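You operate a simulated robot arm through the tools that you are given. There is no shell and no other tool. Be economical: measure what you need, move in short steps, check, and stop when the job is done.

The job below is to be done with a simulated two-armed robot. You get a single attempt, and the scene is never put back.

## Task
Wipe the rail's old grease off and brush fresh grease on that stretch.
Fine: rail wiper, then brush and grease tin, each put back; run the carriage over that stretch and park it again. Set down upright: rail wiper. A coat counts when it lies all over at full strength: go over it till it gets no stronger. What is to be rubbed or washed off counts as gone when no trace of it is left.
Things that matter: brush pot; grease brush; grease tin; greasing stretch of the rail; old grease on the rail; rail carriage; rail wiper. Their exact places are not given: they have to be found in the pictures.

It is judged by the outcome, as a careful person would: the job done as asked, and still so three seconds after it is handed in. It fails if anything else is knocked over, pushed out of place, dropped, spilled or broken.

## Robot
Two 7-joint arms with fingered hands on one trunk, on a base that drives. Base frame: it is fixed to the floor where the robot stands at the start and does not move with it; the origin is under the middle of the robot, x ahead of it, y to its left, z up; the surface under the hand at the start is at about z = 900. Readings come in mm, rad, newtons and seconds.
The left shoulder is at the start at [45, 187, 1257], the right one opposite. With the tool pointing down near the work surface each hand reaches from about 100 to 760 mm from the robot's upright axis, wherever it stands, measured 20 degrees to its own side. Places, roughly: brush pot [800, 100, 900]; grease tin [800, 200, 900]; greasing stretch of the rail [600, 300, 900]; old grease on the rail [600, 300, 900]; rail carriage [600, 0, 1000]. Payload 3.6 kg a hand.
The tool frame of a hand sits at the grasp point between the pads (the TCP): z along the fingers, y along the line on which they close. The tips reach 26 mm beyond it. The gripper opens to 88 mm. The gripper's body begins 30 mm behind the TCP. The gripper is a hand of 3 fingers: y runs from the thumb to the fingers, the wrist lies at [-17, -98, -164] in the tool frame, and closing takes about 1.5 s.
Orientation is told as [roll, pitch, yaw] about the base's x, y, z axes, in that order, counted from this pose: with the fingers straight down and the wrist toward the robot, the tool's x, y and z point along [0, 1, 0], [1, 0, 0] and [0, 0, -1] of the base frame.

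## Interface
- The arms move only by the tool nudge_tool. It takes "left_commands", "right_commands" or both (then of equal length, played together; a hand with none holds still); each is a list of rows, each a list of 7 numbers: the shift along the tool's x, y, z in units of 20 mm (1.0 is 20 mm), then the turn, a rotation vector about the tool's x, y, z in units of 5 degrees (1.0 is 5 degrees), then the gripper command, from -1 (shut) to 1 (fully open), values between in proportion. In form: [[x, y, z, ax, ay, az, claw], ...]. A call has 1 to 10 rows; each row shifts and turns the commanded pose from where the row before left it, along the tool's axes as they then stand. A call with a number of a shift or a turn outside -1 to 1 is refused whole. A row lasts 0.2 s, in which the tool goes at most 50 mm and 0.15 rad; a call with a longer step from one row to the next is refused whole, and so is a gripper value outside its range. Where a pose cannot be reached the arm comes as near as it can. A force on the tool above 40 N (or 10 N above the force at the start of the call, whichever is more), or a blocked arm, ends the call early, and 0.2 s more pass. Each finger travels about 153 mm/s and halts on what it meets, pressing with about 28 N; the grip force reading is that of the motor and also rises with nothing between the fingers. The clock runs only during rows and for 0.2 s after the last one: add rows that do not move to give the fingers time. It gives the time, the measured TCP pose, the force on the tool (base axes), the opening and the grip force at its end, in the units of the frame above (readings bear some noise), with the torque about the TCP (base axes, N m) and any sound that the robot's microphone picked up.
- Cameras (640 x 400 px; columns grow to the right, rows downward): "scene" is now at [222.8, 28.3, 1222.8]; the picture's right is [0.30, -0.96, 0.00], its down [0.08, 0.02, -1.00] and it looks along [0.95, 0.29, 0.08] (base axes); focal length 214 px, centre (320, 200). "left" rides on the left gripper at [-56, -80, -102] in its tool frame; the picture's right is [-0.73, -0.32, 0.60], its down [0.62, -0.67, 0.41] and it looks along [0.27, 0.68, 0.69] (tool axes); focal length 247 px, centre (320, 200). "right" rides on the right gripper at [56, -80, -102] in its tool frame; the picture's right is [-0.73, 0.32, -0.60], its down [-0.62, -0.67, 0.41] and it looks along [-0.27, 0.68, 0.69] (tool axes); focal length 247 px, centre (320, 200).
- grab_frame(camera): a new picture of that camera. It takes no simulated time.
- move_column(by): slides the trunk up (or, below 0, down) by that many mm; the arms and the scene camera ride with it, the base frame stays. It gives what a move gives, with no picture.
- drive_base(legs): drives the robot by 1 to 6 legs, each [ahead, left, turn to the left] in mm, mm and rad, along the robot's own axes; the way and the turn of a leg run together, so that a leg with both is an arc; at most 1500 mm and 3.142 rad a leg. The arms and the cameras ride along, it lands a little off, and it stops where it bumps. It gives what a move gives.
- hand_shape(shape, hand): the hand has 3 fingers and takes this shape, open, in about a second: jaw (thumb against the fingers, like two jaws); tri (thumb and two fingers); tip (a fingertip pinch); poke (one finger out to press); point (the index stretched); flat (the hand flat); cup (the hand cupped); fist (a fist). The gripper value then closes the fingers along that shape, each until it touches; the sizes above hold for jaw. It gives what a move gives, with no picture.
- turn_head(pan, tilt): turns the head with the scene camera to pan (to the left, within 1.047 rad either way) and tilt (down, from -0.506 to 1.204), counted from straight ahead of the robot. It gives what a move gives.
- measure_at(camera, pixels): for up to 12 pixels [column, row] of the newest picture of that camera ("zoom" is the newest enlarged one), the place [x, y, z] in the base frame of the surface seen there, good to about 3 mm, but the place of the scene camera against the robot may be out by one fixed shift of up to 12 mm in any direction. It takes no simulated time.
- enlarge(camera, box): a new picture of the part [left, top, right, bottom] of that camera's present view, enlarged. It takes no simulated time.
- close_job(): hands the job in; it is judged then, once.

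Go step by step. Measure first, check grasps and placings, and put right what went wrong. The budget is 80 turns and 58 pictures, counting those below and the enlarged ones. Unless the task says otherwise, let go and move clear before handing in, and close with one line.

The tools are called after "Request:" as name(argument=value, ...) on one line, values as JSON. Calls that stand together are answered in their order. nudge_tool: Moves the arms, as the interface text tells. Its arguments: {"type":"object","properties":{"left_commands":{"type":"array"},"right_commands":{"type":"array"}},"required":[]} The other tools are called the same way: move_column (by) slides the trunk up or down; hand_shape (shape, hand) gives the hand a shape; drive_base (legs) drives the base; turn_head (pan, tilt) turns the head that bears the scene camera; grab_frame (camera) takes a picture; measure_at (camera, pixels) gives the place of the surface under pixels of a picture; enlarge (camera, box) takes an enlarged picture of a part of a camera's view; close_job () hands the job in.

At the start:

```text
time_s: 0.0
left_position: [392.5, 382.7, 1294.0]
left_tcp_rot: [0.0, 0.0, 0.0]
left_force: [-0.3, -0.1, -0.2]
left_moment: [0.0, -0.02, -0.01]
left_finger_gap: 87.9
left_grip_force: 0.1
left_shape: jaw
right_position: [413.1, -9.3, 1363.6]
right_tcp_rot: [0.0, -0.001, 0.0]
right_force: [0.9, -0.7, -0.5]
right_moment: [-0.02, -0.02, -0.01]
right_finger_gap: 87.7
right_grip_force: 0.0
right_shape: jaw
trunk travel left (down, up): [-400.0, 357.0]
robot x, y, heading: [0.6, -0.2, -0.001]
head pan, tilt: [0.3, -0.08]
```

scene: 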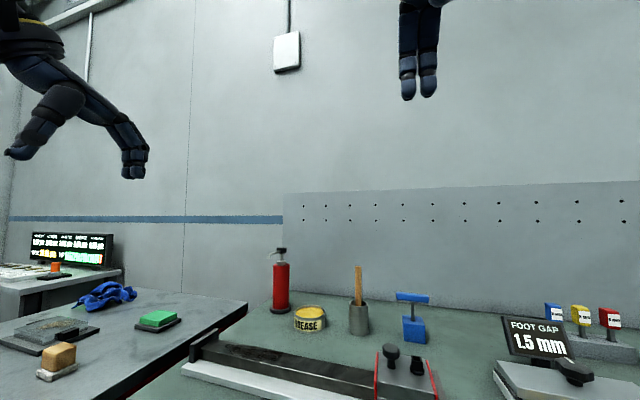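
right: 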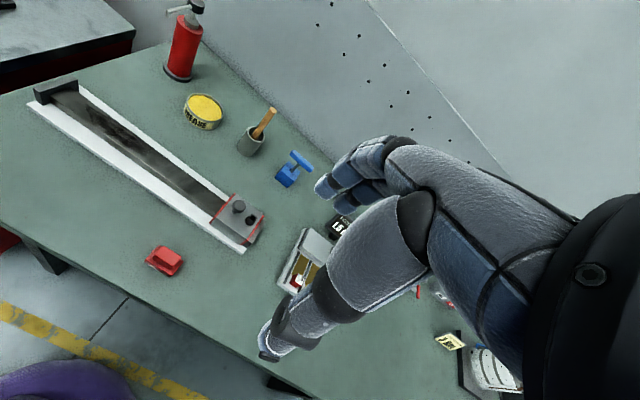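
left: 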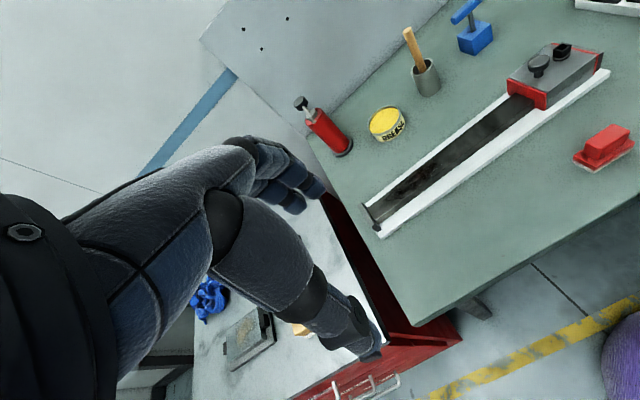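

The pictures show the rail with the carriage, a yellow grease tin, a brush in its pot, a blue T-handled block and a red block. I'll tilt the head down to see the bench better.

Request:
turn_head(pan=0.2, tilt=0.65)

Request:
grab_frame(camera="scene")

Request:
enlarge(camera="right", box=[20, 60, 340, 280])

```text
time_s: 1.1
left_position: [394.0, 382.3, 1295.5]
left_tcp_rot: [0.0, 0.001, 0.001]
left_force: [0.8, 0.7, -0.6]
left_moment: [0.01, 0.03, 0.01]
left_finger_gap: 87.7
left_grip_force: 0.0
left_shape: jaw
right_position: [413.1, -8.8, 1365.2]
right_tcp_rot: [0.001, 0.0, 0.001]
right_force: [0.3, -0.6, -0.4]
right_moment: [0.03, 0.01, -0.02]
right_finger_gap: 88.0
right_grip_force: 0.1
right_shape: jaw
trunk travel left (down, up): [-400.0, 357.0]
robot x, y, heading: [4.6, 3.1, -0.006]
head pan, tilt: [0.201, 0.649]
```

```text
54 pictures are left
```

scene: 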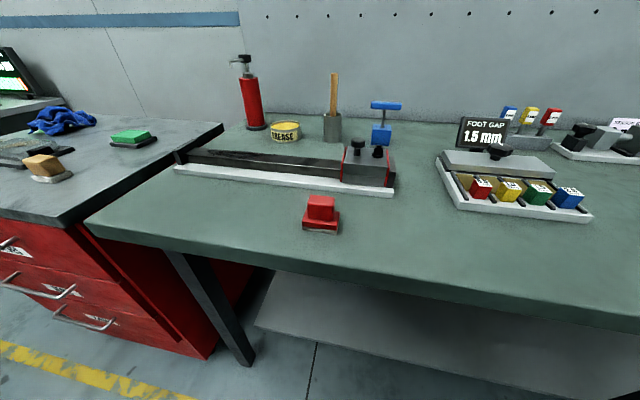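

```text
1.82 times, centred on (180, 170) of right
```

zoom: 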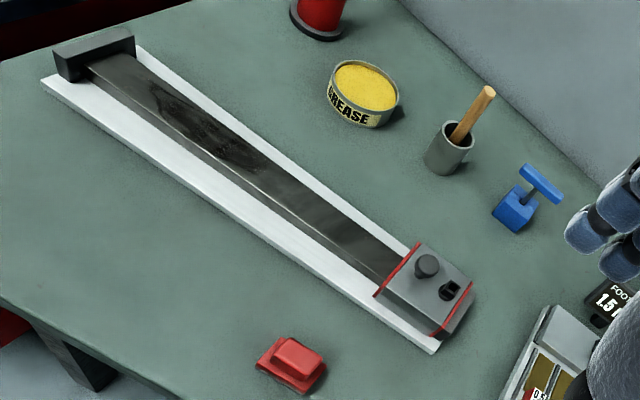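

The red block at (320,210) and the blue T block at (381,130) are both wiper candidates, so I'll enlarge them.

Request:
enlarge(camera="scene", box=[160, 60, 420, 240])

Request:
measure_at(camera="scene", pixels=[[320, 200], [320, 227], [305, 222], [338, 225], [285, 124], [333, 118], [334, 80], [381, 128], [178, 155], [345, 165], [388, 170], [357, 146]])

```text
2.22 times, centred on (290, 150) of scene
```

zoom: 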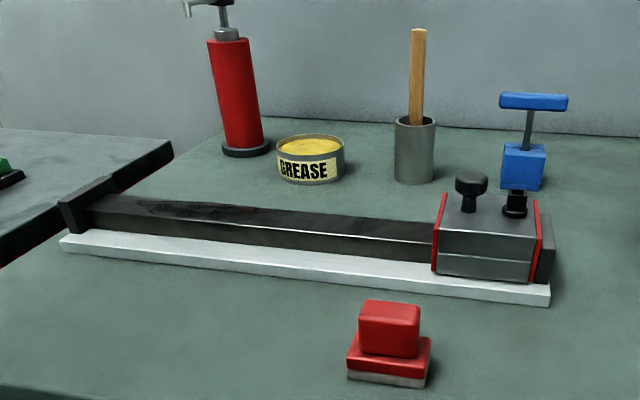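

```text
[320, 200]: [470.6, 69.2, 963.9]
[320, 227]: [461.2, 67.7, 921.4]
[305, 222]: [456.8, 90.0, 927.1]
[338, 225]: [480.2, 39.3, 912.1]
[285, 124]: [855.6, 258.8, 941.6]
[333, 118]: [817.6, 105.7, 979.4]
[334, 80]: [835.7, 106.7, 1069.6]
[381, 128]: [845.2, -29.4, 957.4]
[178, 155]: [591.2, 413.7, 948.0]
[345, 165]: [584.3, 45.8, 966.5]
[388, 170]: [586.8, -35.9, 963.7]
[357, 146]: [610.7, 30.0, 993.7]
```

The red block has a white felt sole, so it is the wiper. I'll enlarge the hand views to get dimensions.

Request:
enlarge(camera="left", box=[350, 30, 640, 240])

Request:
measure_at(camera="left", pixels=[[370, 205], [380, 185], [384, 211], [403, 205], [500, 110], [530, 128], [515, 95], [537, 65], [562, 47], [600, 140], [610, 130], [589, 155]])

Request:
measure_at(camera="zoom", pixels=[[40, 390], [60, 360], [100, 330], [150, 290], [200, 250], [250, 220], [300, 190], [340, 160], [85, 345], [110, 365], [80, 206], [113, 200]])

```text
1.90 times, centred on (495, 135) of left
```

zoom: 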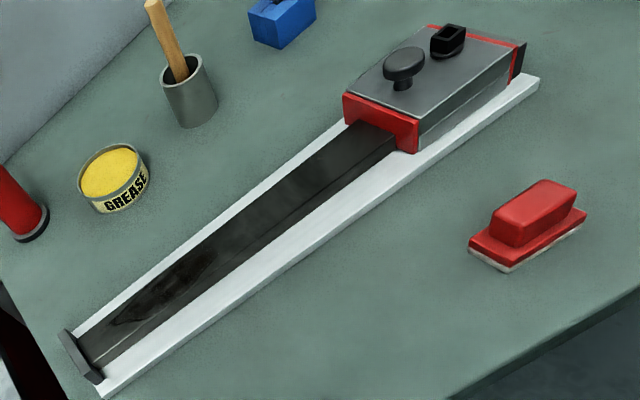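

```text
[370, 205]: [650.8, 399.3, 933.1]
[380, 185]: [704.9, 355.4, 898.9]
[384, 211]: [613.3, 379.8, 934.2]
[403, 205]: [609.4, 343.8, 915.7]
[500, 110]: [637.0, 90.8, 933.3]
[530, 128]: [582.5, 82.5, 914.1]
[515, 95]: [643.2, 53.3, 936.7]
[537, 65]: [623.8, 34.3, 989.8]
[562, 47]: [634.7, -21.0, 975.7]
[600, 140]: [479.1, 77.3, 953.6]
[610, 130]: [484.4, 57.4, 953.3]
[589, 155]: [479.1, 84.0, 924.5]
```

```text
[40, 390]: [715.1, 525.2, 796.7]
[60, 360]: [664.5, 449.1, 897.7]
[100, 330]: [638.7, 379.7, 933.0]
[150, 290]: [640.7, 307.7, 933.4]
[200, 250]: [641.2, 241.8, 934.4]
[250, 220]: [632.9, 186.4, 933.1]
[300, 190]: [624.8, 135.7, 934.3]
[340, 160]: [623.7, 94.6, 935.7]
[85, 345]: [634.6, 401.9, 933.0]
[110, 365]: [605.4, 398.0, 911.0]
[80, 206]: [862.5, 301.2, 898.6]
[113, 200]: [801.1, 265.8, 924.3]
```

The rail top is at z≈933 and x≈635, and the wiper is at about (475,65). I'll bring the left hand closer to see the old grease and get exact sizes, and I'll measure the bench's front edge.

Request:
measure_at(camera="scene", pixels=[[150, 236], [320, 262], [500, 295], [300, 330], [240, 360], [340, 340], [450, 380]])

Request:
nudge_tool(left_commands=[[-0.95, 0, 0.9, 0, 0, 0, 1], [-0.95, 0, 0.9, 0, 0, 0, 1], [-0.95, 0, 0.9, 0, 0, 0, 1], [-0.95, 0, 0.9, 0, 0, 0, 1], [-0.95, 0, 0.9, 0, 0, 0, 1], [-0.95, 0, 0.9, 0, 0, 0, 1], [-0.95, 0, 0.9, 0, 0, 0, 1], [-0.95, 0, 0.9, 0, 0, 0, 1], [0, 0, 0, 0, 0, 0, 1]])

Request:
grab_frame(camera="left")

```text
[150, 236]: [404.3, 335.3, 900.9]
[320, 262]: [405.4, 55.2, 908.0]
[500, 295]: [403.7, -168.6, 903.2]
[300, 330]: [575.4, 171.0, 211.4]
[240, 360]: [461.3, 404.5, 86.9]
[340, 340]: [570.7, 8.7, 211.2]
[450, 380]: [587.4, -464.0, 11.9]
```

```text
time_s: 3.1
left_position: [394.7, 230.4, 1152.2]
left_tcp_rot: [0.001, 0.0, 0.0]
left_force: [-0.2, 0.4, 0.1]
left_moment: [0.02, -0.03, -0.02]
left_finger_gap: 87.8
left_grip_force: 0.1
left_shape: jaw
right_position: [412.1, -7.7, 1364.6]
right_tcp_rot: [0.0, 0.001, 0.001]
right_force: [-0.3, 0.6, -0.1]
right_moment: [0.02, -0.01, 0.01]
right_finger_gap: 87.8
right_grip_force: 0.1
right_shape: jaw
trunk travel left (down, up): [-400.0, 357.0]
robot x, y, heading: [-1.4, -3.7, 0.001]
head pan, tilt: [0.201, 0.649]
```

```text
50 pictures are left
```

left: 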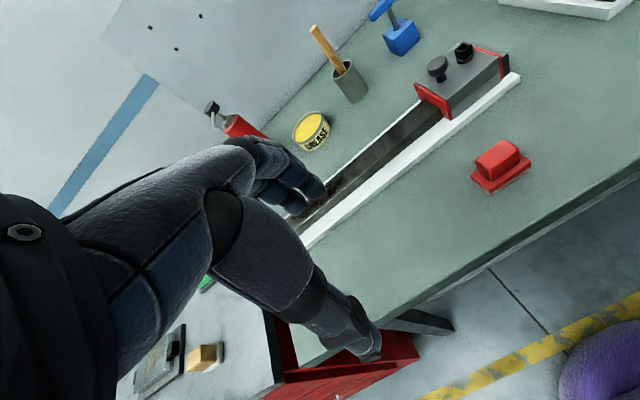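

The hand hides the grease from here, but the wiper is clear at (500,162). I'll enlarge it to get its exact size.

Request:
enlarge(camera="left", box=[410, 40, 540, 200])

Request:
measure_at(camera="left", pixels=[[479, 158], [505, 142], [518, 152], [493, 174], [498, 158], [472, 175], [487, 191], [530, 165], [497, 166], [510, 160]])

```text
2.50 times, centred on (475, 120) of left
```

zoom: 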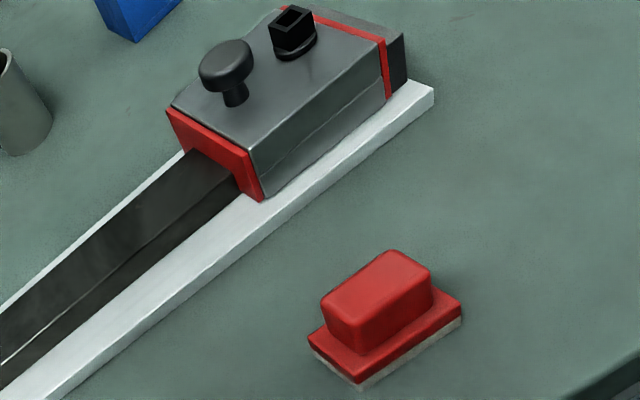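

```text
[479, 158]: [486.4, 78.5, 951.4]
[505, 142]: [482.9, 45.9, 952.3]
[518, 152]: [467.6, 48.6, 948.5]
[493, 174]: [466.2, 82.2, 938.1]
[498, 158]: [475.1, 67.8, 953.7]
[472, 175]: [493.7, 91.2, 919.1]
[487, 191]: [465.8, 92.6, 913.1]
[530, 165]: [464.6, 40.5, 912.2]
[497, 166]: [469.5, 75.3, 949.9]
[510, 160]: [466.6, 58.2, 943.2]
```

I'll measure the wiper's corners and the rail and carriage edges.

Request:
measure_at(camera="zoom", pixels=[[328, 300], [393, 256], [425, 272], [355, 318], [318, 337], [358, 374], [455, 312], [440, 294], [360, 360], [378, 285]])

Request:
measure_at(camera="zoom", pixels=[[20, 310], [60, 300], [90, 280], [170, 165], [225, 185], [220, 100], [225, 60], [290, 20], [300, 45], [260, 145], [375, 45], [395, 70]])

Request:
enlarge(camera="right", box=[20, 70, 180, 170])

```text
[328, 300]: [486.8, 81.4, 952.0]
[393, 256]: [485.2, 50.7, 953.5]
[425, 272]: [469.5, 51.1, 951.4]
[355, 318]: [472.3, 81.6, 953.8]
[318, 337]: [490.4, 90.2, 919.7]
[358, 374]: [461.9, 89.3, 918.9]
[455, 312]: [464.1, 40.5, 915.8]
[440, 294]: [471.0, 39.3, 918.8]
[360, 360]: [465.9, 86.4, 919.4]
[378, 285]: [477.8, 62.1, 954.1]
```

```text
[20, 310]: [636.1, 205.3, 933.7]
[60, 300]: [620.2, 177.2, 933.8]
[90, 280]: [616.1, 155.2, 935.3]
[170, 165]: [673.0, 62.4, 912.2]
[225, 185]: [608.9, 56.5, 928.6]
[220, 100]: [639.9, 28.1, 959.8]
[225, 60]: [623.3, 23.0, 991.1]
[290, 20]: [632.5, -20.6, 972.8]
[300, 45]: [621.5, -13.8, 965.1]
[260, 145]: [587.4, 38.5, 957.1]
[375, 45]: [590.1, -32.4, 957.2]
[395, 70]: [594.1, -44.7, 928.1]
```

```text
4.00 times, centred on (100, 120) of right
```

zoom: 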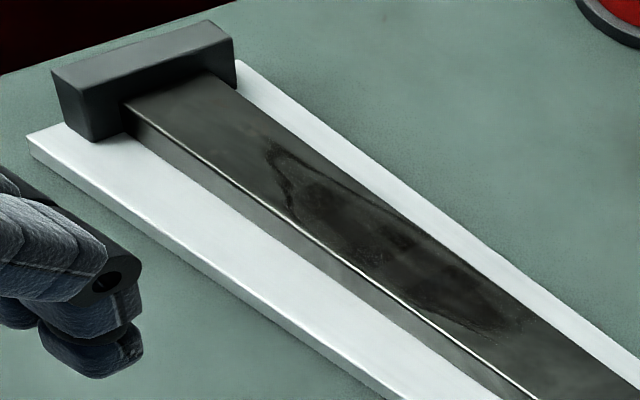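

The dark old grease shows from about (265,145) to (520,340) in this zoom. I'll measure its extent and the rail edges.

Request:
measure_at(camera="zoom", pixels=[[268, 150], [300, 180], [360, 280], [400, 215], [440, 305], [520, 335], [220, 105], [180, 155], [300, 232], [340, 165], [105, 75], [225, 85]])

Request:
measure_at(camera="zoom", pixels=[[130, 112], [215, 80], [420, 325], [445, 245], [520, 370], [560, 330], [600, 390], [130, 60], [230, 30], [500, 330], [460, 280]])

```text
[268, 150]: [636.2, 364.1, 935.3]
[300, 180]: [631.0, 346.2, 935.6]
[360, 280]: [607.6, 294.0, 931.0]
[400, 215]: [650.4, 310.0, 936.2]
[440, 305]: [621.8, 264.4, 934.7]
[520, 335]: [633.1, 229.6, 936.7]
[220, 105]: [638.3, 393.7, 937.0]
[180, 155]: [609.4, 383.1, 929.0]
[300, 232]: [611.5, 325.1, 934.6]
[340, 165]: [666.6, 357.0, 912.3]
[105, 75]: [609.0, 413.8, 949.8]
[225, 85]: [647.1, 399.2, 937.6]
```

```text
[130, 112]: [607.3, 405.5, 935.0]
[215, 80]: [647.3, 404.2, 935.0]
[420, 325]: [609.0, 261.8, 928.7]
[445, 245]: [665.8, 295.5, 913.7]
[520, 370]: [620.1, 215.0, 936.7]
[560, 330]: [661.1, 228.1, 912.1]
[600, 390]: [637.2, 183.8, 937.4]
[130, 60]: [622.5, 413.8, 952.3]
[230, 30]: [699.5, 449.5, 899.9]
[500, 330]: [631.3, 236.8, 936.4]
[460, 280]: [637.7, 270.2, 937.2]
```

The rail top spans x≈609–652 at z≈935, and the old grease runs y≈225–368. I'll bring the left hand above the wiper handle at (477,66).

Request:
nudge_tool(left_commands=[[-0.911, 0.456, 0.567, 0, 0, 0, 1], [-0.911, 0.456, 0.567, 0, 0, 0, 1], [-0.911, 0.456, 0.567, 0, 0, 0, 1], [-0.911, 0.456, 0.567, 0, 0, 0, 1], [-0.911, 0.456, 0.567, 0, 0, 0, 1], [-0.911, 0.456, 0.567, 0, 0, 0, 1], [-0.911, 0.456, 0.567, 0, 0, 0, 1], [-0.911, 0.456, 0.567, 0, 0, 0, 1], [-0.911, 0.456, 0.567, 0, 0, 0, 1], [0, 0, 0, 0, 0, 0, 1]])

Request:
grab_frame(camera="left")

```text
time_s: 5.3
left_position: [476.0, 66.8, 1048.3]
left_tcp_rot: [-0.001, 0.0, 0.0]
left_force: [-0.3, 0.5, -0.4]
left_moment: [-0.04, -0.01, -0.01]
left_finger_gap: 87.4
left_grip_force: 0.0
left_shape: jaw
right_position: [411.8, -8.4, 1364.6]
right_tcp_rot: [0.001, 0.0, 0.001]
right_force: [0.1, -0.3, 0.4]
right_moment: [0.01, -0.02, 0.0]
right_finger_gap: 87.5
right_grip_force: 0.1
right_shape: jaw
trunk travel left (down, up): [-400.0, 357.0]
robot x, y, heading: [-1.3, 0.1, -0.006]
head pan, tilt: [0.201, 0.649]
```

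```text
47 pictures are left
```

left: 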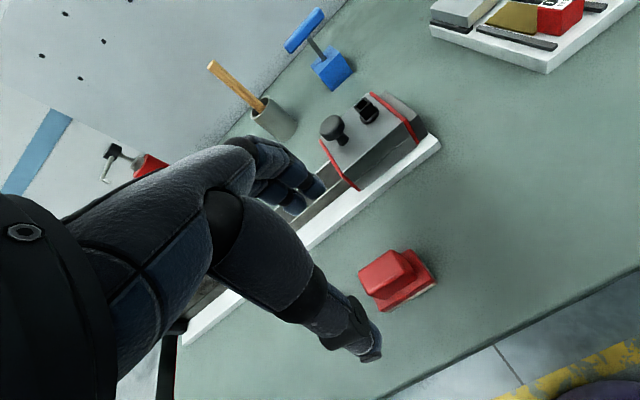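

The hand is over the wiper at (395,275). I'll re-measure the handle and then descend to TCP z≈953.

Request:
measure_at(camera="left", pixels=[[365, 268], [390, 254], [410, 270], [380, 288], [390, 270], [430, 262], [435, 283]])

Request:
nudge_tool(left_commands=[[0, 0, 0.9, 0, 0, 0, 1], [0, 0, 0.9, 0, 0, 0, 1], [0, 0, 0.9, 0, 0, 0, 1], [0, 0, 0.9, 0, 0, 0, 1], [0, 0, 0.7, 0, 0, 0, 1], [0, 0, 0.45, 0, 0, 0, 1], [0, 0, 0, 0, 0, 0, 1]])

```text
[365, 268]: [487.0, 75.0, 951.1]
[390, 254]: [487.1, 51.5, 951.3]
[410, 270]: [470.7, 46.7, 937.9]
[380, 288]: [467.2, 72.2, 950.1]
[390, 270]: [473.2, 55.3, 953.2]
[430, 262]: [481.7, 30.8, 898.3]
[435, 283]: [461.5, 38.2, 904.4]
```

```text
time_s: 6.9
left_position: [476.5, 66.2, 954.9]
left_tcp_rot: [0.001, 0.0, 0.0]
left_force: [0.7, -1.2, 0.3]
left_moment: [-0.03, -0.01, 0.02]
left_finger_gap: 87.9
left_grip_force: 0.0
left_shape: jaw
right_position: [413.9, -8.9, 1364.1]
right_tcp_rot: [0.0, 0.0, 0.0]
right_force: [-0.7, 0.4, 0.0]
right_moment: [-0.03, 0.02, -0.02]
right_finger_gap: 87.8
right_grip_force: 0.0
right_shape: jaw
trunk travel left (down, up): [-400.0, 357.0]
robot x, y, heading: [-1.0, -1.7, 0.0]
head pan, tilt: [0.201, 0.649]
```

No contact at z=955, so I'll go down 4 mm more and close.

Request:
nudge_tool(left_commands=[[0, 0, 0.2, 0, 0, 0, 1], [0, 0, 0, 0, 0, 0, 0.3], [0, 0, 0, 0, 0, 0, -0.3], [0, 0, 0, 0, 0, 0, -1], [0, 0, 0, 0, 0, 0, -1], [0, 0, 0, 0, 0, 0, -1], [0, 0, 0, 0, 0, 0, -1], [0, 0, 0, 0, 0, 0, -1], [0, 0, 0, 0, 0, 0, -1], [0, 0, 0, 0, 0, 0, -1]])

Request:
nudge_tool(left_commands=[[0, 0, -0.8, 0, 0, 0, -1], [0, 0, -0.8, 0, 0, 0, -1], [0, 0, -0.8, 0, 0, 0, -1], [0, 0, -0.8, 0, 0, 0, -1], [0, 0, 0, 0, 0, 0, -1]])

Request:
grab_frame(camera="left")

Request:
grab_frame(camera="scene")

```text
time_s: 9.1
left_position: [475.9, 66.3, 950.6]
left_tcp_rot: [0.0, -0.001, 0.001]
left_force: [-0.3, -0.6, 0.6]
left_moment: [0.02, -0.01, 0.0]
left_finger_gap: 18.2
left_grip_force: 27.9
left_shape: jaw
right_position: [412.4, -8.2, 1364.3]
right_tcp_rot: [0.0, 0.0, 0.002]
right_force: [-0.1, 0.5, -0.3]
right_moment: [0.02, 0.0, -0.02]
right_finger_gap: 87.5
right_grip_force: 0.2
right_shape: jaw
trunk travel left (down, up): [-400.0, 357.0]
robot x, y, heading: [1.1, -0.8, 0.002]
head pan, tilt: [0.201, 0.649]
```

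```text
time_s: 10.3
left_position: [476.6, 66.4, 1014.3]
left_tcp_rot: [-0.002, 0.0, 0.0]
left_force: [-0.2, -1.0, -1.1]
left_moment: [0.0, -0.01, 0.0]
left_finger_gap: 18.4
left_grip_force: 28.0
left_shape: jaw
right_position: [412.8, -8.0, 1364.4]
right_tcp_rot: [0.0, 0.001, 0.0]
right_force: [0.4, 0.1, -0.2]
right_moment: [0.0, -0.05, 0.0]
right_finger_gap: 87.8
right_grip_force: 0.0
right_shape: jaw
trunk travel left (down, up): [-400.0, 357.0]
robot x, y, heading: [-3.5, 0.1, 0.006]
head pan, tilt: [0.201, 0.649]
```

```text
46 pictures are left
```

left: 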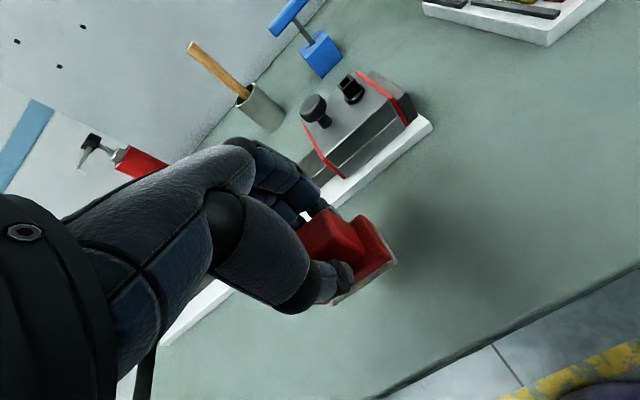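

```text
45 pictures are left
```

scene: 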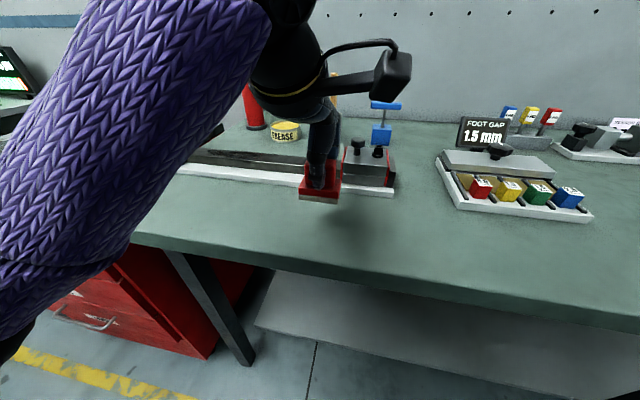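

The wiper is held level (gap 18) with its sole about 50.5 mm below the TCP. I'll carry it over the rail to (631,240).

Request:
nudge_tool(left_commands=[[0, 0, -0.8, 0, 0, 0, -1], [0.967, 0.861, 0, 0, 0, 0, -1], [0.967, 0.861, 0, 0, 0, 0, -1], [0.967, 0.861, 0, 0, 0, 0, -1], [0.967, 0.861, 0, 0, 0, 0, -1], [0.967, 0.861, 0, 0, 0, 0, -1], [0.967, 0.861, 0, 0, 0, 0, -1], [0.967, 0.861, 0, 0, 0, 0, -1], [0.967, 0.861, 0, 0, 0, 0, -1], [0.967, 0.861, 0, 0, 0, 0, -1]])

Request:
nudge_tool(left_commands=[[0, 0, 0.8, 0, 0, 0, -1], [0, 0, 0.7, 0, 0, 0, -1], [0, 0, 0.4, 0, 0, 0, -1], [0, 0, 0, 0, 0, 0, -1]])

Request:
grab_frame(camera="scene")

```text
time_s: 12.5
left_position: [630.8, 241.3, 1030.6]
left_tcp_rot: [0.0, 0.001, 0.0]
left_force: [-0.3, 0.3, -0.7]
left_moment: [-0.02, 0.02, 0.02]
left_finger_gap: 18.0
left_grip_force: 28.0
left_shape: jaw
right_position: [412.4, -8.3, 1365.1]
right_tcp_rot: [0.0, -0.002, -0.001]
right_force: [0.1, -0.2, 0.3]
right_moment: [0.01, 0.01, 0.03]
right_finger_gap: 87.8
right_grip_force: 0.0
right_shape: jaw
trunk travel left (down, up): [-400.0, 357.0]
robot x, y, heading: [-1.8, 1.2, -0.0]
head pan, tilt: [0.201, 0.649]
```

```text
time_s: 13.5
left_position: [630.8, 241.1, 993.8]
left_tcp_rot: [-0.001, -0.001, 0.0]
left_force: [-0.4, 0.3, -0.8]
left_moment: [0.02, 0.01, -0.04]
left_finger_gap: 18.3
left_grip_force: 27.5
left_shape: jaw
right_position: [412.3, -9.6, 1364.5]
right_tcp_rot: [0.0, 0.0, 0.0]
right_force: [0.9, 0.2, -0.4]
right_moment: [-0.03, 0.01, 0.02]
right_finger_gap: 87.9
right_grip_force: 0.1
right_shape: jaw
trunk travel left (down, up): [-400.0, 357.0]
robot x, y, heading: [-4.6, 0.8, 0.004]
head pan, tilt: [0.201, 0.649]
```

```text
44 pictures are left
```

scene: 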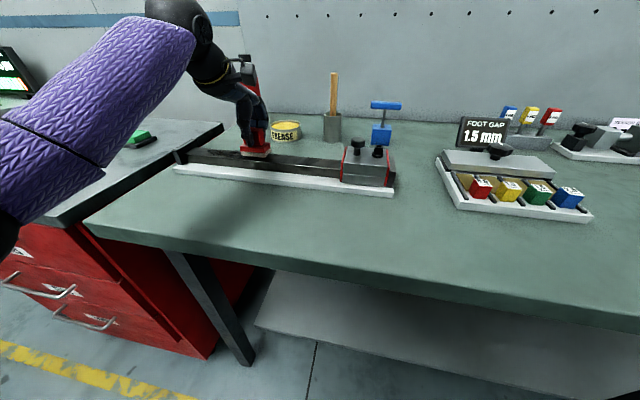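

The wiper is about 8 mm above the rail. I'll lower it slowly to find contact.

Request:
nudge_tool(left_commands=[[0, 0, 0.2, 0, 0, 0, -1], [0, 0, 0.15, 0, 0, 0, -1], [0, 0, 0.1, 0, 0, 0, -1], [0, 0, 0, 0, 0, 0, -1]])

```text
time_s: 14.5
left_position: [630.2, 240.6, 985.8]
left_tcp_rot: [0.001, -0.004, 0.0]
left_force: [-1.8, 1.4, 8.6]
left_moment: [0.0, 0.03, 0.0]
left_finger_gap: 18.3
left_grip_force: 28.0
left_shape: jaw
right_position: [411.2, -9.2, 1366.2]
right_tcp_rot: [0.0, -0.001, 0.001]
right_force: [0.5, -0.4, -0.5]
right_moment: [0.0, -0.02, 0.06]
right_finger_gap: 87.9
right_grip_force: 0.1
right_shape: jaw
trunk travel left (down, up): [-400.0, 357.0]
robot x, y, heading: [-0.3, -1.7, -0.004]
head pan, tilt: [0.201, 0.649]
```

Contact at 8.6 N. I'll wipe toward the stop and back in two lanes.

Request:
nudge_tool(left_commands=[[0, -0.3, 0, 0, 0, 0, -1], [0.8, 0, 0, 0, 0, 0, -1], [0.8, 0, 0, 0, 0, 0, -1], [0.8, 0, 0, 0, 0, 0, -1], [0.8, 0, 0, 0, 0, 0, -1], [0.8, 0, 0, 0, 0, 0, -1], [0.8, 0, 0, 0, 0, 0, -1], [0.8, 0, 0, 0, 0, 0, -1], [0.8, 0, 0, 0, 0, 0, -1], [0, 0.6, 0, 0, 0, 0, -1]])

Request:
nudge_tool(left_commands=[[-0.9, 0, 0, 0, 0, 0, -1], [-0.9, 0, 0, 0, 0, 0, -1], [-0.9, 0, 0, 0, 0, 0, -1], [-0.9, 0, 0, 0, 0, 0, -1], [-0.9, 0, 0, 0, 0, 0, -1], [-0.9, 0, 0, 0, 0, 0, -1], [-0.9, 0, 0, 0, 0, 0, -1], [-0.9, 0, 0, 0, 0, 0, -1], [-0.9, 0, 0, 0, 0, 0, -1], [0, -0.3, 0, 0, 0, 0, -1]])

Request:
enlarge(camera="scene", box=[160, 110, 360, 210])

```text
time_s: 16.7
left_position: [634.8, 367.6, 984.1]
left_tcp_rot: [0.002, 0.0, 0.002]
left_force: [-7.6, -0.5, 16.0]
left_moment: [0.0, 0.15, 0.01]
left_finger_gap: 19.2
left_grip_force: 28.1
left_shape: jaw
right_position: [410.8, -8.3, 1364.9]
right_tcp_rot: [-0.001, -0.002, 0.0]
right_force: [0.4, -0.1, 0.1]
right_moment: [0.0, 0.01, 0.0]
right_finger_gap: 87.6
right_grip_force: 0.0
right_shape: jaw
trunk travel left (down, up): [-400.0, 357.0]
robot x, y, heading: [2.8, 0.4, 0.0]
head pan, tilt: [0.201, 0.649]
```

```text
time_s: 18.9
left_position: [631.3, 203.3, 984.8]
left_tcp_rot: [-0.002, -0.006, -0.002]
left_force: [6.6, 1.4, 14.9]
left_moment: [0.07, -0.18, 0.01]
left_finger_gap: 20.1
left_grip_force: 27.7
left_shape: jaw
right_position: [411.0, -9.4, 1364.9]
right_tcp_rot: [0.0, -0.001, 0.0]
right_force: [0.4, 0.5, 1.1]
right_moment: [0.03, -0.05, -0.04]
right_finger_gap: 87.8
right_grip_force: 0.1
right_shape: jaw
trunk travel left (down, up): [-400.0, 357.0]
robot x, y, heading: [-0.1, 1.9, -0.002]
head pan, tilt: [0.201, 0.649]
```

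```text
3.20 times, centred on (260, 160) of scene
```

zoom: 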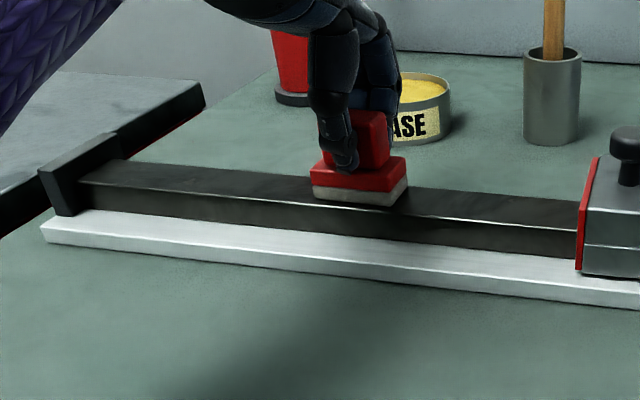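

The grease is much fainter. I'll make more passes, then lift clear and inspect.

Request:
nudge_tool(left_commands=[[0, -0.35, 0, 0, 0, 0, -1], [0.95, 0, 0, 0, 0, 0, -1], [0.95, 0, 0, 0, 0, 0, -1], [0.95, 0, 0, 0, 0, 0, -1], [0.95, 0, 0, 0, 0, 0, -1], [0.95, 0, 0, 0, 0, 0, -1], [0.95, 0, 0, 0, 0, 0, -1], [0.95, 0, 0, 0, 0, 0, -1], [0.95, 0, 0, 0, 0, 0, -1], [0.9, 0, 0, 0, 0, 0, -1]])

Request:
nudge_tool(left_commands=[[0, 0.8, 0, 0, 0, 0, -1], [-0.95, 0, 0, 0, 0, 0, -1], [-0.95, 0, 0, 0, 0, 0, -1], [-0.95, 0, 0, 0, 0, 0, -1], [-0.95, 0, 0, 0, 0, 0, -1], [-0.95, 0, 0, 0, 0, 0, -1], [-0.95, 0, 0, 0, 0, 0, -1], [-0.95, 0, 0, 0, 0, 0, -1], [-0.95, 0, 0, 0, 0, 0, -1], [-0.9, 0, 0, 0, 0, 0, -1]])

Request:
nudge_tool(left_commands=[[0, -0.4, 0, 0, 0, 0, -1], [0.95, 0, 0, 0, 0, 0, -1], [0.95, 0, 0, 0, 0, 0, -1], [0.95, 0, 0, 0, 0, 0, -1], [0.95, 0, 0, 0, 0, 0, -1], [0.95, 0, 0, 0, 0, 0, -1], [0.95, 0, 0, 0, 0, 0, -1], [0.95, 0, 0, 0, 0, 0, -1], [0.95, 0, 0, 0, 0, 0, -1], [0.9, 0, 0, 0, 0, 0, -1]])

Request:
nudge_tool(left_commands=[[-0.95, 0, 0, 0, 0, 0, -1], [-0.95, 0, 0, 0, 0, 0, -1], [-0.95, 0, 0, 0, 0, 0, -1], [-0.95, 0, 0, 0, 0, 0, -1], [-0.95, 0, 0, 0, 0, 0, -1], [-0.95, 0, 0, 0, 0, 0, -1], [-0.95, 0, 0, 0, 0, 0, -1], [-0.95, 0, 0, 0, 0, 0, -1], [-0.9, 0, 0, 0, 0, 0, -1], [0, 0, -1, 0, 0, 0, -1]])

Request:
nudge_tool(left_commands=[[0, 0, -0.9, 0, 0, 0, -1], [-0.8, -0.9, 0, 0, 0, 0, -1], [-0.8, -0.9, 0, 0, 0, 0, -1], [-0.8, -0.9, 0, 0, 0, 0, -1], [-0.8, -0.9, 0, 0, 0, 0, -1], [0, -0.9, 0, 0, 0, 0, -1], [0, 0, 0, 0, 0, 0, -1]])

Request:
enlarge(camera="scene", box=[160, 110, 360, 210])

Request:
enlarge(camera="right", box=[20, 70, 180, 170])

```text
time_s: 21.1
left_position: [622.3, 375.9, 983.7]
left_tcp_rot: [0.003, 0.0, 0.0]
left_force: [-0.8, -5.2, 11.4]
left_moment: [-0.11, 0.03, -0.05]
left_finger_gap: 20.0
left_grip_force: 27.7
left_shape: jaw
right_position: [411.0, -10.3, 1364.2]
right_tcp_rot: [0.0, 0.0, 0.001]
right_force: [0.2, -0.3, 0.0]
right_moment: [0.03, -0.02, -0.04]
right_finger_gap: 87.8
right_grip_force: 0.0
right_shape: jaw
trunk travel left (down, up): [-400.0, 357.0]
robot x, y, heading: [-3.0, 0.3, -0.002]
head pan, tilt: [0.201, 0.649]
```

```text
time_s: 23.3
left_position: [637.6, 205.8, 984.2]
left_tcp_rot: [0.0, -0.005, 0.0]
left_force: [0.0, 6.3, 17.2]
left_moment: [0.17, 0.0, -0.01]
left_finger_gap: 19.6
left_grip_force: 28.0
left_shape: jaw
right_position: [410.5, -8.8, 1365.7]
right_tcp_rot: [-0.001, -0.003, 0.001]
right_force: [0.7, 0.7, -0.2]
right_moment: [-0.01, -0.01, 0.0]
right_finger_gap: 87.7
right_grip_force: 0.0
right_shape: jaw
trunk travel left (down, up): [-400.0, 357.0]
robot x, y, heading: [3.2, -0.0, -0.0]
head pan, tilt: [0.201, 0.649]
```

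```text
time_s: 25.5
left_position: [631.4, 375.9, 985.5]
left_tcp_rot: [0.003, -0.002, 0.0]
left_force: [0.1, -5.7, 13.5]
left_moment: [-0.12, 0.01, 0.01]
left_finger_gap: 19.7
left_grip_force: 27.9
left_shape: jaw
right_position: [410.2, -10.1, 1365.3]
right_tcp_rot: [0.0, -0.002, -0.001]
right_force: [-0.3, 0.0, -0.6]
right_moment: [-0.02, -0.01, 0.01]
right_finger_gap: 87.7
right_grip_force: 0.0
right_shape: jaw
trunk travel left (down, up): [-400.0, 357.0]
robot x, y, heading: [0.8, 4.8, -0.001]
head pan, tilt: [0.201, 0.649]
```

```text
time_s: 27.7
left_position: [630.4, 207.1, 1002.2]
left_tcp_rot: [-0.001, 0.005, 0.0]
left_force: [0.1, 0.0, -1.1]
left_moment: [0.0, -0.01, 0.0]
left_finger_gap: 19.6
left_grip_force: 27.5
left_shape: jaw
right_position: [413.0, -8.3, 1365.3]
right_tcp_rot: [0.0, 0.0, -0.002]
right_force: [0.3, -0.2, -0.1]
right_moment: [-0.04, 0.03, -0.05]
right_finger_gap: 87.6
right_grip_force: 0.0
right_shape: jaw
trunk travel left (down, up): [-400.0, 357.0]
robot x, y, heading: [0.9, -0.1, -0.004]
head pan, tilt: [0.201, 0.649]
```

```text
time_s: 29.3
left_position: [541.9, 142.9, 1021.8]
left_tcp_rot: [0.0, -0.001, 0.001]
left_force: [0.5, -0.6, -0.1]
left_moment: [0.03, -0.01, 0.01]
left_finger_gap: 19.6
left_grip_force: 27.9
left_shape: jaw
right_position: [411.9, -9.4, 1364.8]
right_tcp_rot: [-0.001, -0.001, 0.0]
right_force: [0.0, 0.4, 0.2]
right_moment: [0.03, 0.01, -0.03]
right_finger_gap: 87.7
right_grip_force: 0.1
right_shape: jaw
trunk travel left (down, up): [-400.0, 357.0]
robot x, y, heading: [-0.4, -0.5, -0.001]
head pan, tilt: [0.201, 0.649]
```

```text
3.20 times, centred on (260, 160) of scene
```

zoom: 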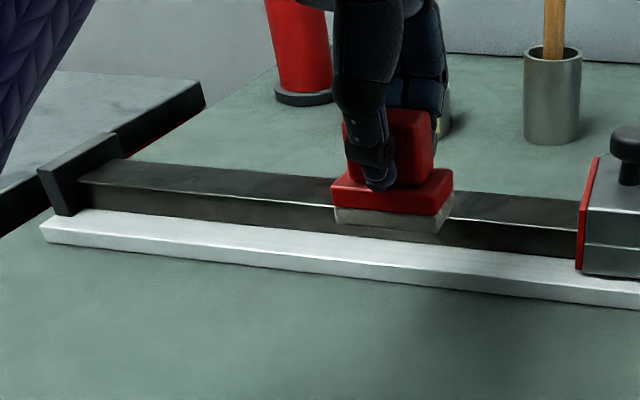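

```text
4.00 times, centred on (100, 120) of right
```

zoom: 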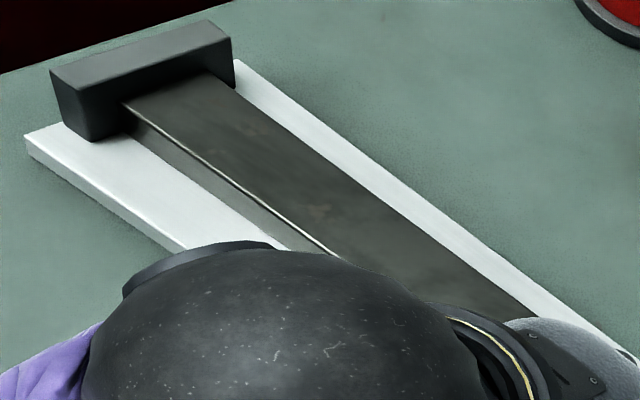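

The visible stretch looks clean. I'll carry the wiper over its home spot and recheck the rail before releasing it.

Request:
nudge_tool(left_commands=[[-0.77, -0.655, 0, 0, 0, 0, -1], [-0.77, -0.655, 0, 0, 0, 0, -1], [-0.77, -0.655, 0, 0, 0, 0, -1], [-0.77, -0.655, 0, 0, 0, 0, -1], [-0.77, -0.655, 0, 0, 0, 0, -1], [0, 0, 0, 0, 0, 0, -1]])

Request:
enlarge(camera="scene", box=[160, 110, 360, 210])

Request:
enlarge(camera="right", box=[20, 70, 180, 170])

```text
time_s: 30.7
left_position: [475.7, 65.7, 1023.9]
left_tcp_rot: [0.0, 0.001, 0.0]
left_force: [0.1, -0.3, -1.5]
left_moment: [0.03, -0.01, 0.02]
left_finger_gap: 19.7
left_grip_force: 27.9
left_shape: jaw
right_position: [413.0, -7.3, 1363.1]
right_tcp_rot: [-0.001, 0.002, -0.001]
right_force: [0.6, -0.2, 0.8]
right_moment: [0.01, -0.01, -0.01]
right_finger_gap: 87.7
right_grip_force: 0.0
right_shape: jaw
trunk travel left (down, up): [-400.0, 357.0]
robot x, y, heading: [0.3, -2.1, 0.005]
head pan, tilt: [0.201, 0.649]
```

```text
3.20 times, centred on (260, 160) of scene
```

zoom: 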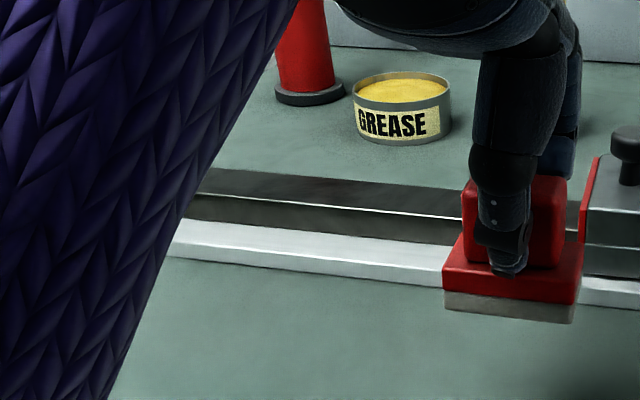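

```text
4.00 times, centred on (100, 120) of right
```

zoom: 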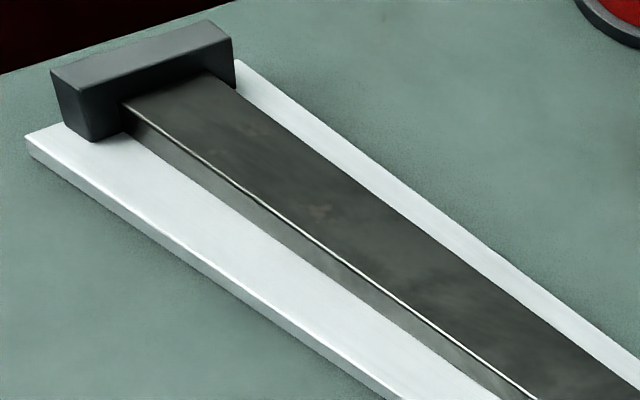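

The rail looks clean with only a faint speck at (320,210), probably the metal's own texture. For safety I'll make one more round of strokes and then return.

Request:
nudge_tool(left_commands=[[0.968, 0.863, 0, 0, 0, 0, -1], [0.968, 0.863, 0, 0, 0, 0, -1], [0.968, 0.863, 0, 0, 0, 0, -1], [0.968, 0.863, 0, 0, 0, 0, -1], [0.968, 0.863, 0, 0, 0, 0, -1], [0.968, 0.863, 0, 0, 0, 0, -1], [0.968, 0.863, 0, 0, 0, 0, -1], [0.968, 0.863, 0, 0, 0, 0, -1], [0.968, 0.863, 0, 0, 0, 0, -1], [0, 0, 0, 0, 0, 0, -1]])

Request:
nudge_tool(left_commands=[[-0.8, 0, 0.6, 0, 0, 0, -1], [-0.8, 0, 0.6, 0, 0, 0, -1], [0, 0, 0.35, 0, 0, 0, -1], [0, 0, 0.2, 0, 0, 0, -1], [0, 0, 0.1, 0, 0, 0, -1], [0, 0, 0, 0, 0, 0, -1]])

```text
time_s: 32.9
left_position: [632.4, 240.2, 1020.7]
left_tcp_rot: [-0.001, 0.0, -0.001]
left_force: [0.0, -0.6, -1.5]
left_moment: [-0.02, -0.01, -0.02]
left_finger_gap: 19.6
left_grip_force: 28.8
left_shape: jaw
right_position: [412.1, -7.5, 1364.7]
right_tcp_rot: [0.001, -0.001, 0.0]
right_force: [0.1, -0.6, 0.4]
right_moment: [-0.01, 0.01, -0.02]
right_finger_gap: 87.7
right_grip_force: 0.1
right_shape: jaw
trunk travel left (down, up): [-400.0, 357.0]
robot x, y, heading: [-0.7, -3.4, -0.006]
head pan, tilt: [0.201, 0.649]
```

```text
time_s: 34.3
left_position: [632.6, 207.6, 985.3]
left_tcp_rot: [0.002, -0.001, -0.001]
left_force: [-0.2, 0.6, 2.6]
left_moment: [0.03, -0.05, -0.03]
left_finger_gap: 19.7
left_grip_force: 27.9
left_shape: jaw
right_position: [412.9, -9.5, 1364.3]
right_tcp_rot: [-0.001, 0.001, 0.0]
right_force: [0.5, 0.6, 0.3]
right_moment: [0.01, -0.02, -0.01]
right_finger_gap: 87.6
right_grip_force: 0.0
right_shape: jaw
trunk travel left (down, up): [-400.0, 357.0]
robot x, y, heading: [0.2, -0.6, -0.003]
head pan, tilt: [0.201, 0.649]
```

Request:
nudge_tool(left_commands=[[0, -0.4, 0.15, 0, 0, 0, -1], [0.95, 0, 0, 0, 0, 0, -1], [0.95, 0, 0, 0, 0, 0, -1], [0.95, 0, 0, 0, 0, 0, -1], [0.95, 0, 0, 0, 0, 0, -1], [0.95, 0, 0, 0, 0, 0, -1], [0.95, 0, 0, 0, 0, 0, -1], [0.95, 0, 0, 0, 0, 0, -1], [0.95, 0, 0, 0, 0, 0, -1], [0.8, 0, 0, 0, 0, 0, -1]])

Request:
nudge_tool(left_commands=[[0, 0.8, 0, 0, 0, 0, -1], [-0.95, 0, 0, 0, 0, 0, -1], [-0.95, 0, 0, 0, 0, 0, -1], [-0.95, 0, 0, 0, 0, 0, -1], [-0.95, 0, 0, 0, 0, 0, -1], [-0.95, 0, 0, 0, 0, 0, -1], [-0.95, 0, 0, 0, 0, 0, -1], [-0.95, 0, 0, 0, 0, 0, -1], [-0.95, 0, 0, 0, 0, 0, -1], [-0.8, 0, 0, 0, 0, 0, -1]])

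Request:
nudge_tool(left_commands=[[0, -0.4, -1, 0, 0, 0, -1], [0, 0, -1, 0, 0, 0, -1], [-0.9, -0.9, 0, 0, 0, 0, -1], [-0.9, -0.9, 0, 0, 0, 0, -1], [-0.9, -0.9, 0, 0, 0, 0, -1], [-0.9, -0.9, 0, 0, 0, 0, -1], [-0.9, -0.9, 0, 0, 0, 0, -1], [-0.9, -0.9, 0, 0, 0, 0, -1], [-0.9, -0.9, 0, 0, 0, 0, -1], [0, 0, 0, 0, 0, 0, -1]])

Request:
enlarge(camera="right", box=[20, 70, 180, 170])

```text
time_s: 36.5
left_position: [620.9, 377.0, 985.2]
left_tcp_rot: [0.005, -0.004, 0.002]
left_force: [0.4, -5.1, 19.7]
left_moment: [-0.12, -0.03, -0.02]
left_finger_gap: 20.1
left_grip_force: 27.7
left_shape: jaw
right_position: [409.6, -9.3, 1364.0]
right_tcp_rot: [0.0, -0.002, 0.0]
right_force: [0.1, -0.2, 0.2]
right_moment: [-0.01, 0.0, 0.01]
right_finger_gap: 88.1
right_grip_force: 0.0
right_shape: jaw
trunk travel left (down, up): [-400.0, 357.0]
robot x, y, heading: [-0.6, 2.7, 0.003]
head pan, tilt: [0.201, 0.649]
```

```text
time_s: 38.7
left_position: [638.1, 206.2, 983.9]
left_tcp_rot: [-0.002, -0.004, -0.001]
left_force: [0.2, 5.5, 21.2]
left_moment: [0.15, 0.0, 0.01]
left_finger_gap: 20.0
left_grip_force: 28.0
left_shape: jaw
right_position: [409.6, -8.3, 1365.5]
right_tcp_rot: [0.0, -0.002, 0.0]
right_force: [-0.1, -0.6, -0.5]
right_moment: [-0.05, -0.02, -0.04]
right_finger_gap: 87.8
right_grip_force: 0.0
right_shape: jaw
trunk travel left (down, up): [-400.0, 357.0]
robot x, y, heading: [0.3, 0.3, 0.005]
head pan, tilt: [0.201, 0.649]
```

```text
time_s: 40.9
left_position: [507.3, 80.8, 1019.9]
left_tcp_rot: [0.0, 0.0, -0.001]
left_force: [-0.6, -0.1, -0.5]
left_moment: [0.0, -0.01, -0.01]
left_finger_gap: 19.6
left_grip_force: 28.0
left_shape: jaw
right_position: [412.1, -8.5, 1364.4]
right_tcp_rot: [0.0, 0.0, 0.0]
right_force: [-0.2, 0.1, -0.5]
right_moment: [-0.05, -0.01, 0.0]
right_finger_gap: 87.8
right_grip_force: 0.1
right_shape: jaw
trunk travel left (down, up): [-400.0, 357.0]
robot x, y, heading: [-1.5, 3.3, 0.001]
head pan, tilt: [0.201, 0.649]
```

```text
4.00 times, centred on (100, 120) of right
```

zoom: 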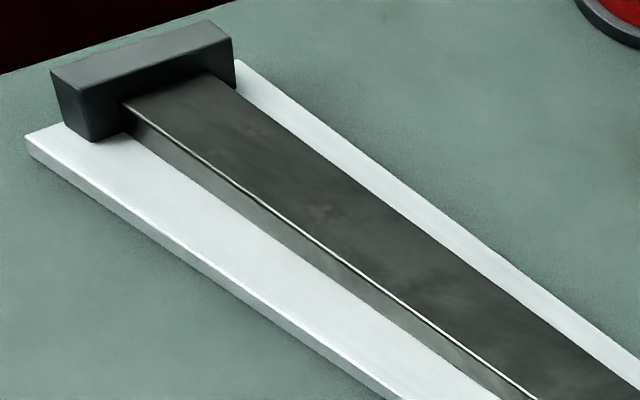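

The picture is unchanged, so what remains is the metal's texture and the old grease is gone. I'll set the wiper back at (476,66).

Request:
nudge_tool(left_commands=[[-0.36, -0.775, 0, 0, 0, 0, -1], [-0.36, -0.775, 0, 0, 0, 0, -1], [0, 0, 0.9, 0, 0, 0, -1], [0, 0, 0.9, 0, 0, 0, -1], [0, 0, 0.8, 0, 0, 0, -1], [0, 0, 0.5, 0, 0, 0, -1], [0, 0, 0.2, 0, 0, 0, -1], [0, 0, 0.1, 0, 0, 0, -1], [0, 0, 0, 0, 0, 0, -1]])

```text
time_s: 42.9
left_position: [481.4, 74.6, 956.9]
left_tcp_rot: [0.019, -0.013, 0.005]
left_force: [0.2, -0.6, -1.2]
left_moment: [0.01, -0.01, -0.01]
left_finger_gap: 19.6
left_grip_force: 27.5
left_shape: jaw
right_position: [411.8, -8.8, 1365.2]
right_tcp_rot: [0.001, 0.001, -0.001]
right_force: [0.0, 0.1, -0.4]
right_moment: [-0.01, 0.01, -0.03]
right_finger_gap: 87.9
right_grip_force: 0.1
right_shape: jaw
trunk travel left (down, up): [-400.0, 357.0]
robot x, y, heading: [3.1, 1.6, -0.0]
head pan, tilt: [0.201, 0.649]
```

The arm stopped a bit short at (481,75,957) with a slight tilt and no force. I'll let it settle to see whether it is still moving.

Request:
nudge_tool(left_commands=[[0, 0, 0, 0, 0, 0, -1], [0, 0, 0, 0, 0, 0, -1], [0, 0, 0, 0, 0, 0, -1]])

Request:
grab_frame(camera="scene")

```text
time_s: 43.7
left_position: [479.6, 74.8, 955.9]
left_tcp_rot: [0.018, -0.012, 0.005]
left_force: [0.3, -0.2, -0.4]
left_moment: [0.02, -0.01, 0.0]
left_finger_gap: 19.8
left_grip_force: 28.5
left_shape: jaw
right_position: [411.7, -8.1, 1364.5]
right_tcp_rot: [0.0, 0.002, 0.001]
right_force: [-0.5, 0.6, -0.6]
right_moment: [0.03, 0.01, -0.01]
right_finger_gap: 88.1
right_grip_force: 0.1
right_shape: jaw
trunk travel left (down, up): [-400.0, 357.0]
robot x, y, heading: [-1.0, -0.8, 0.007]
head pan, tilt: [0.201, 0.649]
```

```text
37 pictures are left
```

scene: 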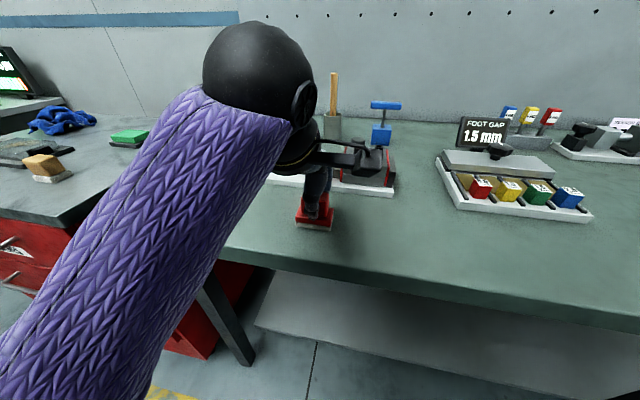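

The arm is near a joint limit in this posture. I'll lift, shift the base 80 mm to the right and come back down.

Request:
nudge_tool(left_commands=[[0, 0, -0.9, 0, 0, 0, -1], [0, 0, -0.9, 0, 0, 0, -1], [0, 0, -0.9, 0, 0, 0, -1], [0, 0, 0, 0, 0, 0, -1]])

Request:
drive_base(legs=[[0, -100, 0]])

```text
time_s: 44.9
left_position: [479.3, 92.7, 997.7]
left_tcp_rot: [0.059, -0.001, 0.023]
left_force: [0.6, -0.2, -0.7]
left_moment: [-0.02, 0.02, 0.01]
left_finger_gap: 20.0
left_grip_force: 28.0
left_shape: jaw
right_position: [413.4, -8.7, 1366.1]
right_tcp_rot: [0.001, 0.0, 0.001]
right_force: [0.3, -0.2, -0.5]
right_moment: [0.0, -0.01, -0.03]
right_finger_gap: 87.7
right_grip_force: 0.1
right_shape: jaw
trunk travel left (down, up): [-400.0, 357.0]
robot x, y, heading: [0.7, -1.1, -0.001]
head pan, tilt: [0.201, 0.649]
stopped in row 4 (left hand): the arm was blocked; the commanded pose is now the measured one
```

```text
time_s: 46.0
left_position: [478.6, -9.4, 997.9]
left_tcp_rot: [0.06, -0.002, 0.019]
left_force: [0.5, -0.1, -0.6]
left_moment: [0.01, 0.02, 0.01]
left_finger_gap: 19.8
left_grip_force: 28.1
left_shape: jaw
right_position: [412.8, -110.6, 1365.1]
right_tcp_rot: [0.003, 0.0, -0.002]
right_force: [-0.6, -0.3, 0.1]
right_moment: [0.04, 0.01, 0.01]
right_finger_gap: 87.5
right_grip_force: 0.1
right_shape: jaw
trunk travel left (down, up): [-400.0, 357.0]
robot x, y, heading: [-1.4, -101.5, 0.002]
head pan, tilt: [0.201, 0.649]
```

The arm was blocked by itself, most likely at the elbow. Now I'll move it left to y=66 with more room and undo the small rotation.

Request:
nudge_tool(left_commands=[[0.7, 0, 0, 0, 0, 0, -1], [0.7, 0, 0, 0, 0, 0, -1], [0.7, 0, 0, 0, -0.35, 0.11, -1], [0.7, 0, 0, 0, -0.34, 0.11, -1], [0.7, 0, 0, 0, 0, 0, -1], [0.25, 0, 0, 0, 0, 0, -1], [0, 0, 0, 0, 0, 0, -1], [0, 0, 0, 0, 0, 0, -1]])

```text
time_s: 47.8
left_position: [478.8, 66.6, 1001.0]
left_tcp_rot: [-0.002, 0.0, 0.002]
left_force: [0.5, -0.3, -0.9]
left_moment: [-0.01, 0.01, 0.01]
left_finger_gap: 19.5
left_grip_force: 28.0
left_shape: jaw
right_position: [412.5, -110.0, 1364.0]
right_tcp_rot: [0.001, -0.002, -0.001]
right_force: [-0.3, 0.4, 0.6]
right_moment: [0.02, -0.03, 0.0]
right_finger_gap: 87.7
right_grip_force: 0.0
right_shape: jaw
trunk travel left (down, up): [-400.0, 357.0]
robot x, y, heading: [0.0, -104.3, -0.002]
head pan, tilt: [0.201, 0.649]
```

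Reachable and level now. I'll lower it to the bench.

Request:
nudge_tool(left_commands=[[0, -0.1, 0.7, 0, 0, 0, -1], [0, 0, 0.7, 0, 0, 0, -1], [0, 0, 0.6, 0, 0, 0, -1], [0, 0, 0.2, 0, 0, 0, -1], [0, 0, 0.15, 0, 0, 0, -1], [0, 0, 0.1, 0, 0, 0, -1], [0, 0, 0, 0, 0, 0, -1]])

```text
time_s: 49.4
left_position: [476.2, 66.3, 952.0]
left_tcp_rot: [-0.003, 0.0, 0.003]
left_force: [0.3, -0.3, -0.2]
left_moment: [-0.01, -0.02, -0.01]
left_finger_gap: 19.6
left_grip_force: 27.7
left_shape: jaw
right_position: [411.2, -109.7, 1364.7]
right_tcp_rot: [-0.001, -0.002, 0.0]
right_force: [-0.3, -0.2, -0.5]
right_moment: [-0.02, 0.0, 0.01]
right_finger_gap: 87.8
right_grip_force: 0.0
right_shape: jaw
trunk travel left (down, up): [-400.0, 357.0]
robot x, y, heading: [1.7, -98.4, -0.005]
head pan, tilt: [0.201, 0.649]
```

Request:
nudge_tool(left_commands=[[0, 0, 0.08, 0, 0, 0, -1], [0, 0, 0.06, 0, 0, 0, -1], [0, 0, 0, 0, 0, 0, -1]])

```text
time_s: 50.2
left_position: [477.3, 66.4, 948.8]
left_tcp_rot: [-0.003, -0.002, 0.002]
left_force: [0.0, 0.3, 0.7]
left_moment: [0.01, -0.03, -0.02]
left_finger_gap: 20.0
left_grip_force: 27.6
left_shape: jaw
right_position: [413.5, -109.4, 1365.2]
right_tcp_rot: [0.001, 0.0, -0.003]
right_force: [-0.3, -0.5, 0.5]
right_moment: [-0.01, -0.01, 0.0]
right_finger_gap: 87.8
right_grip_force: 0.1
right_shape: jaw
trunk travel left (down, up): [-400.0, 357.0]
robot x, y, heading: [2.2, -98.9, -0.006]
head pan, tilt: [0.201, 0.649]
```

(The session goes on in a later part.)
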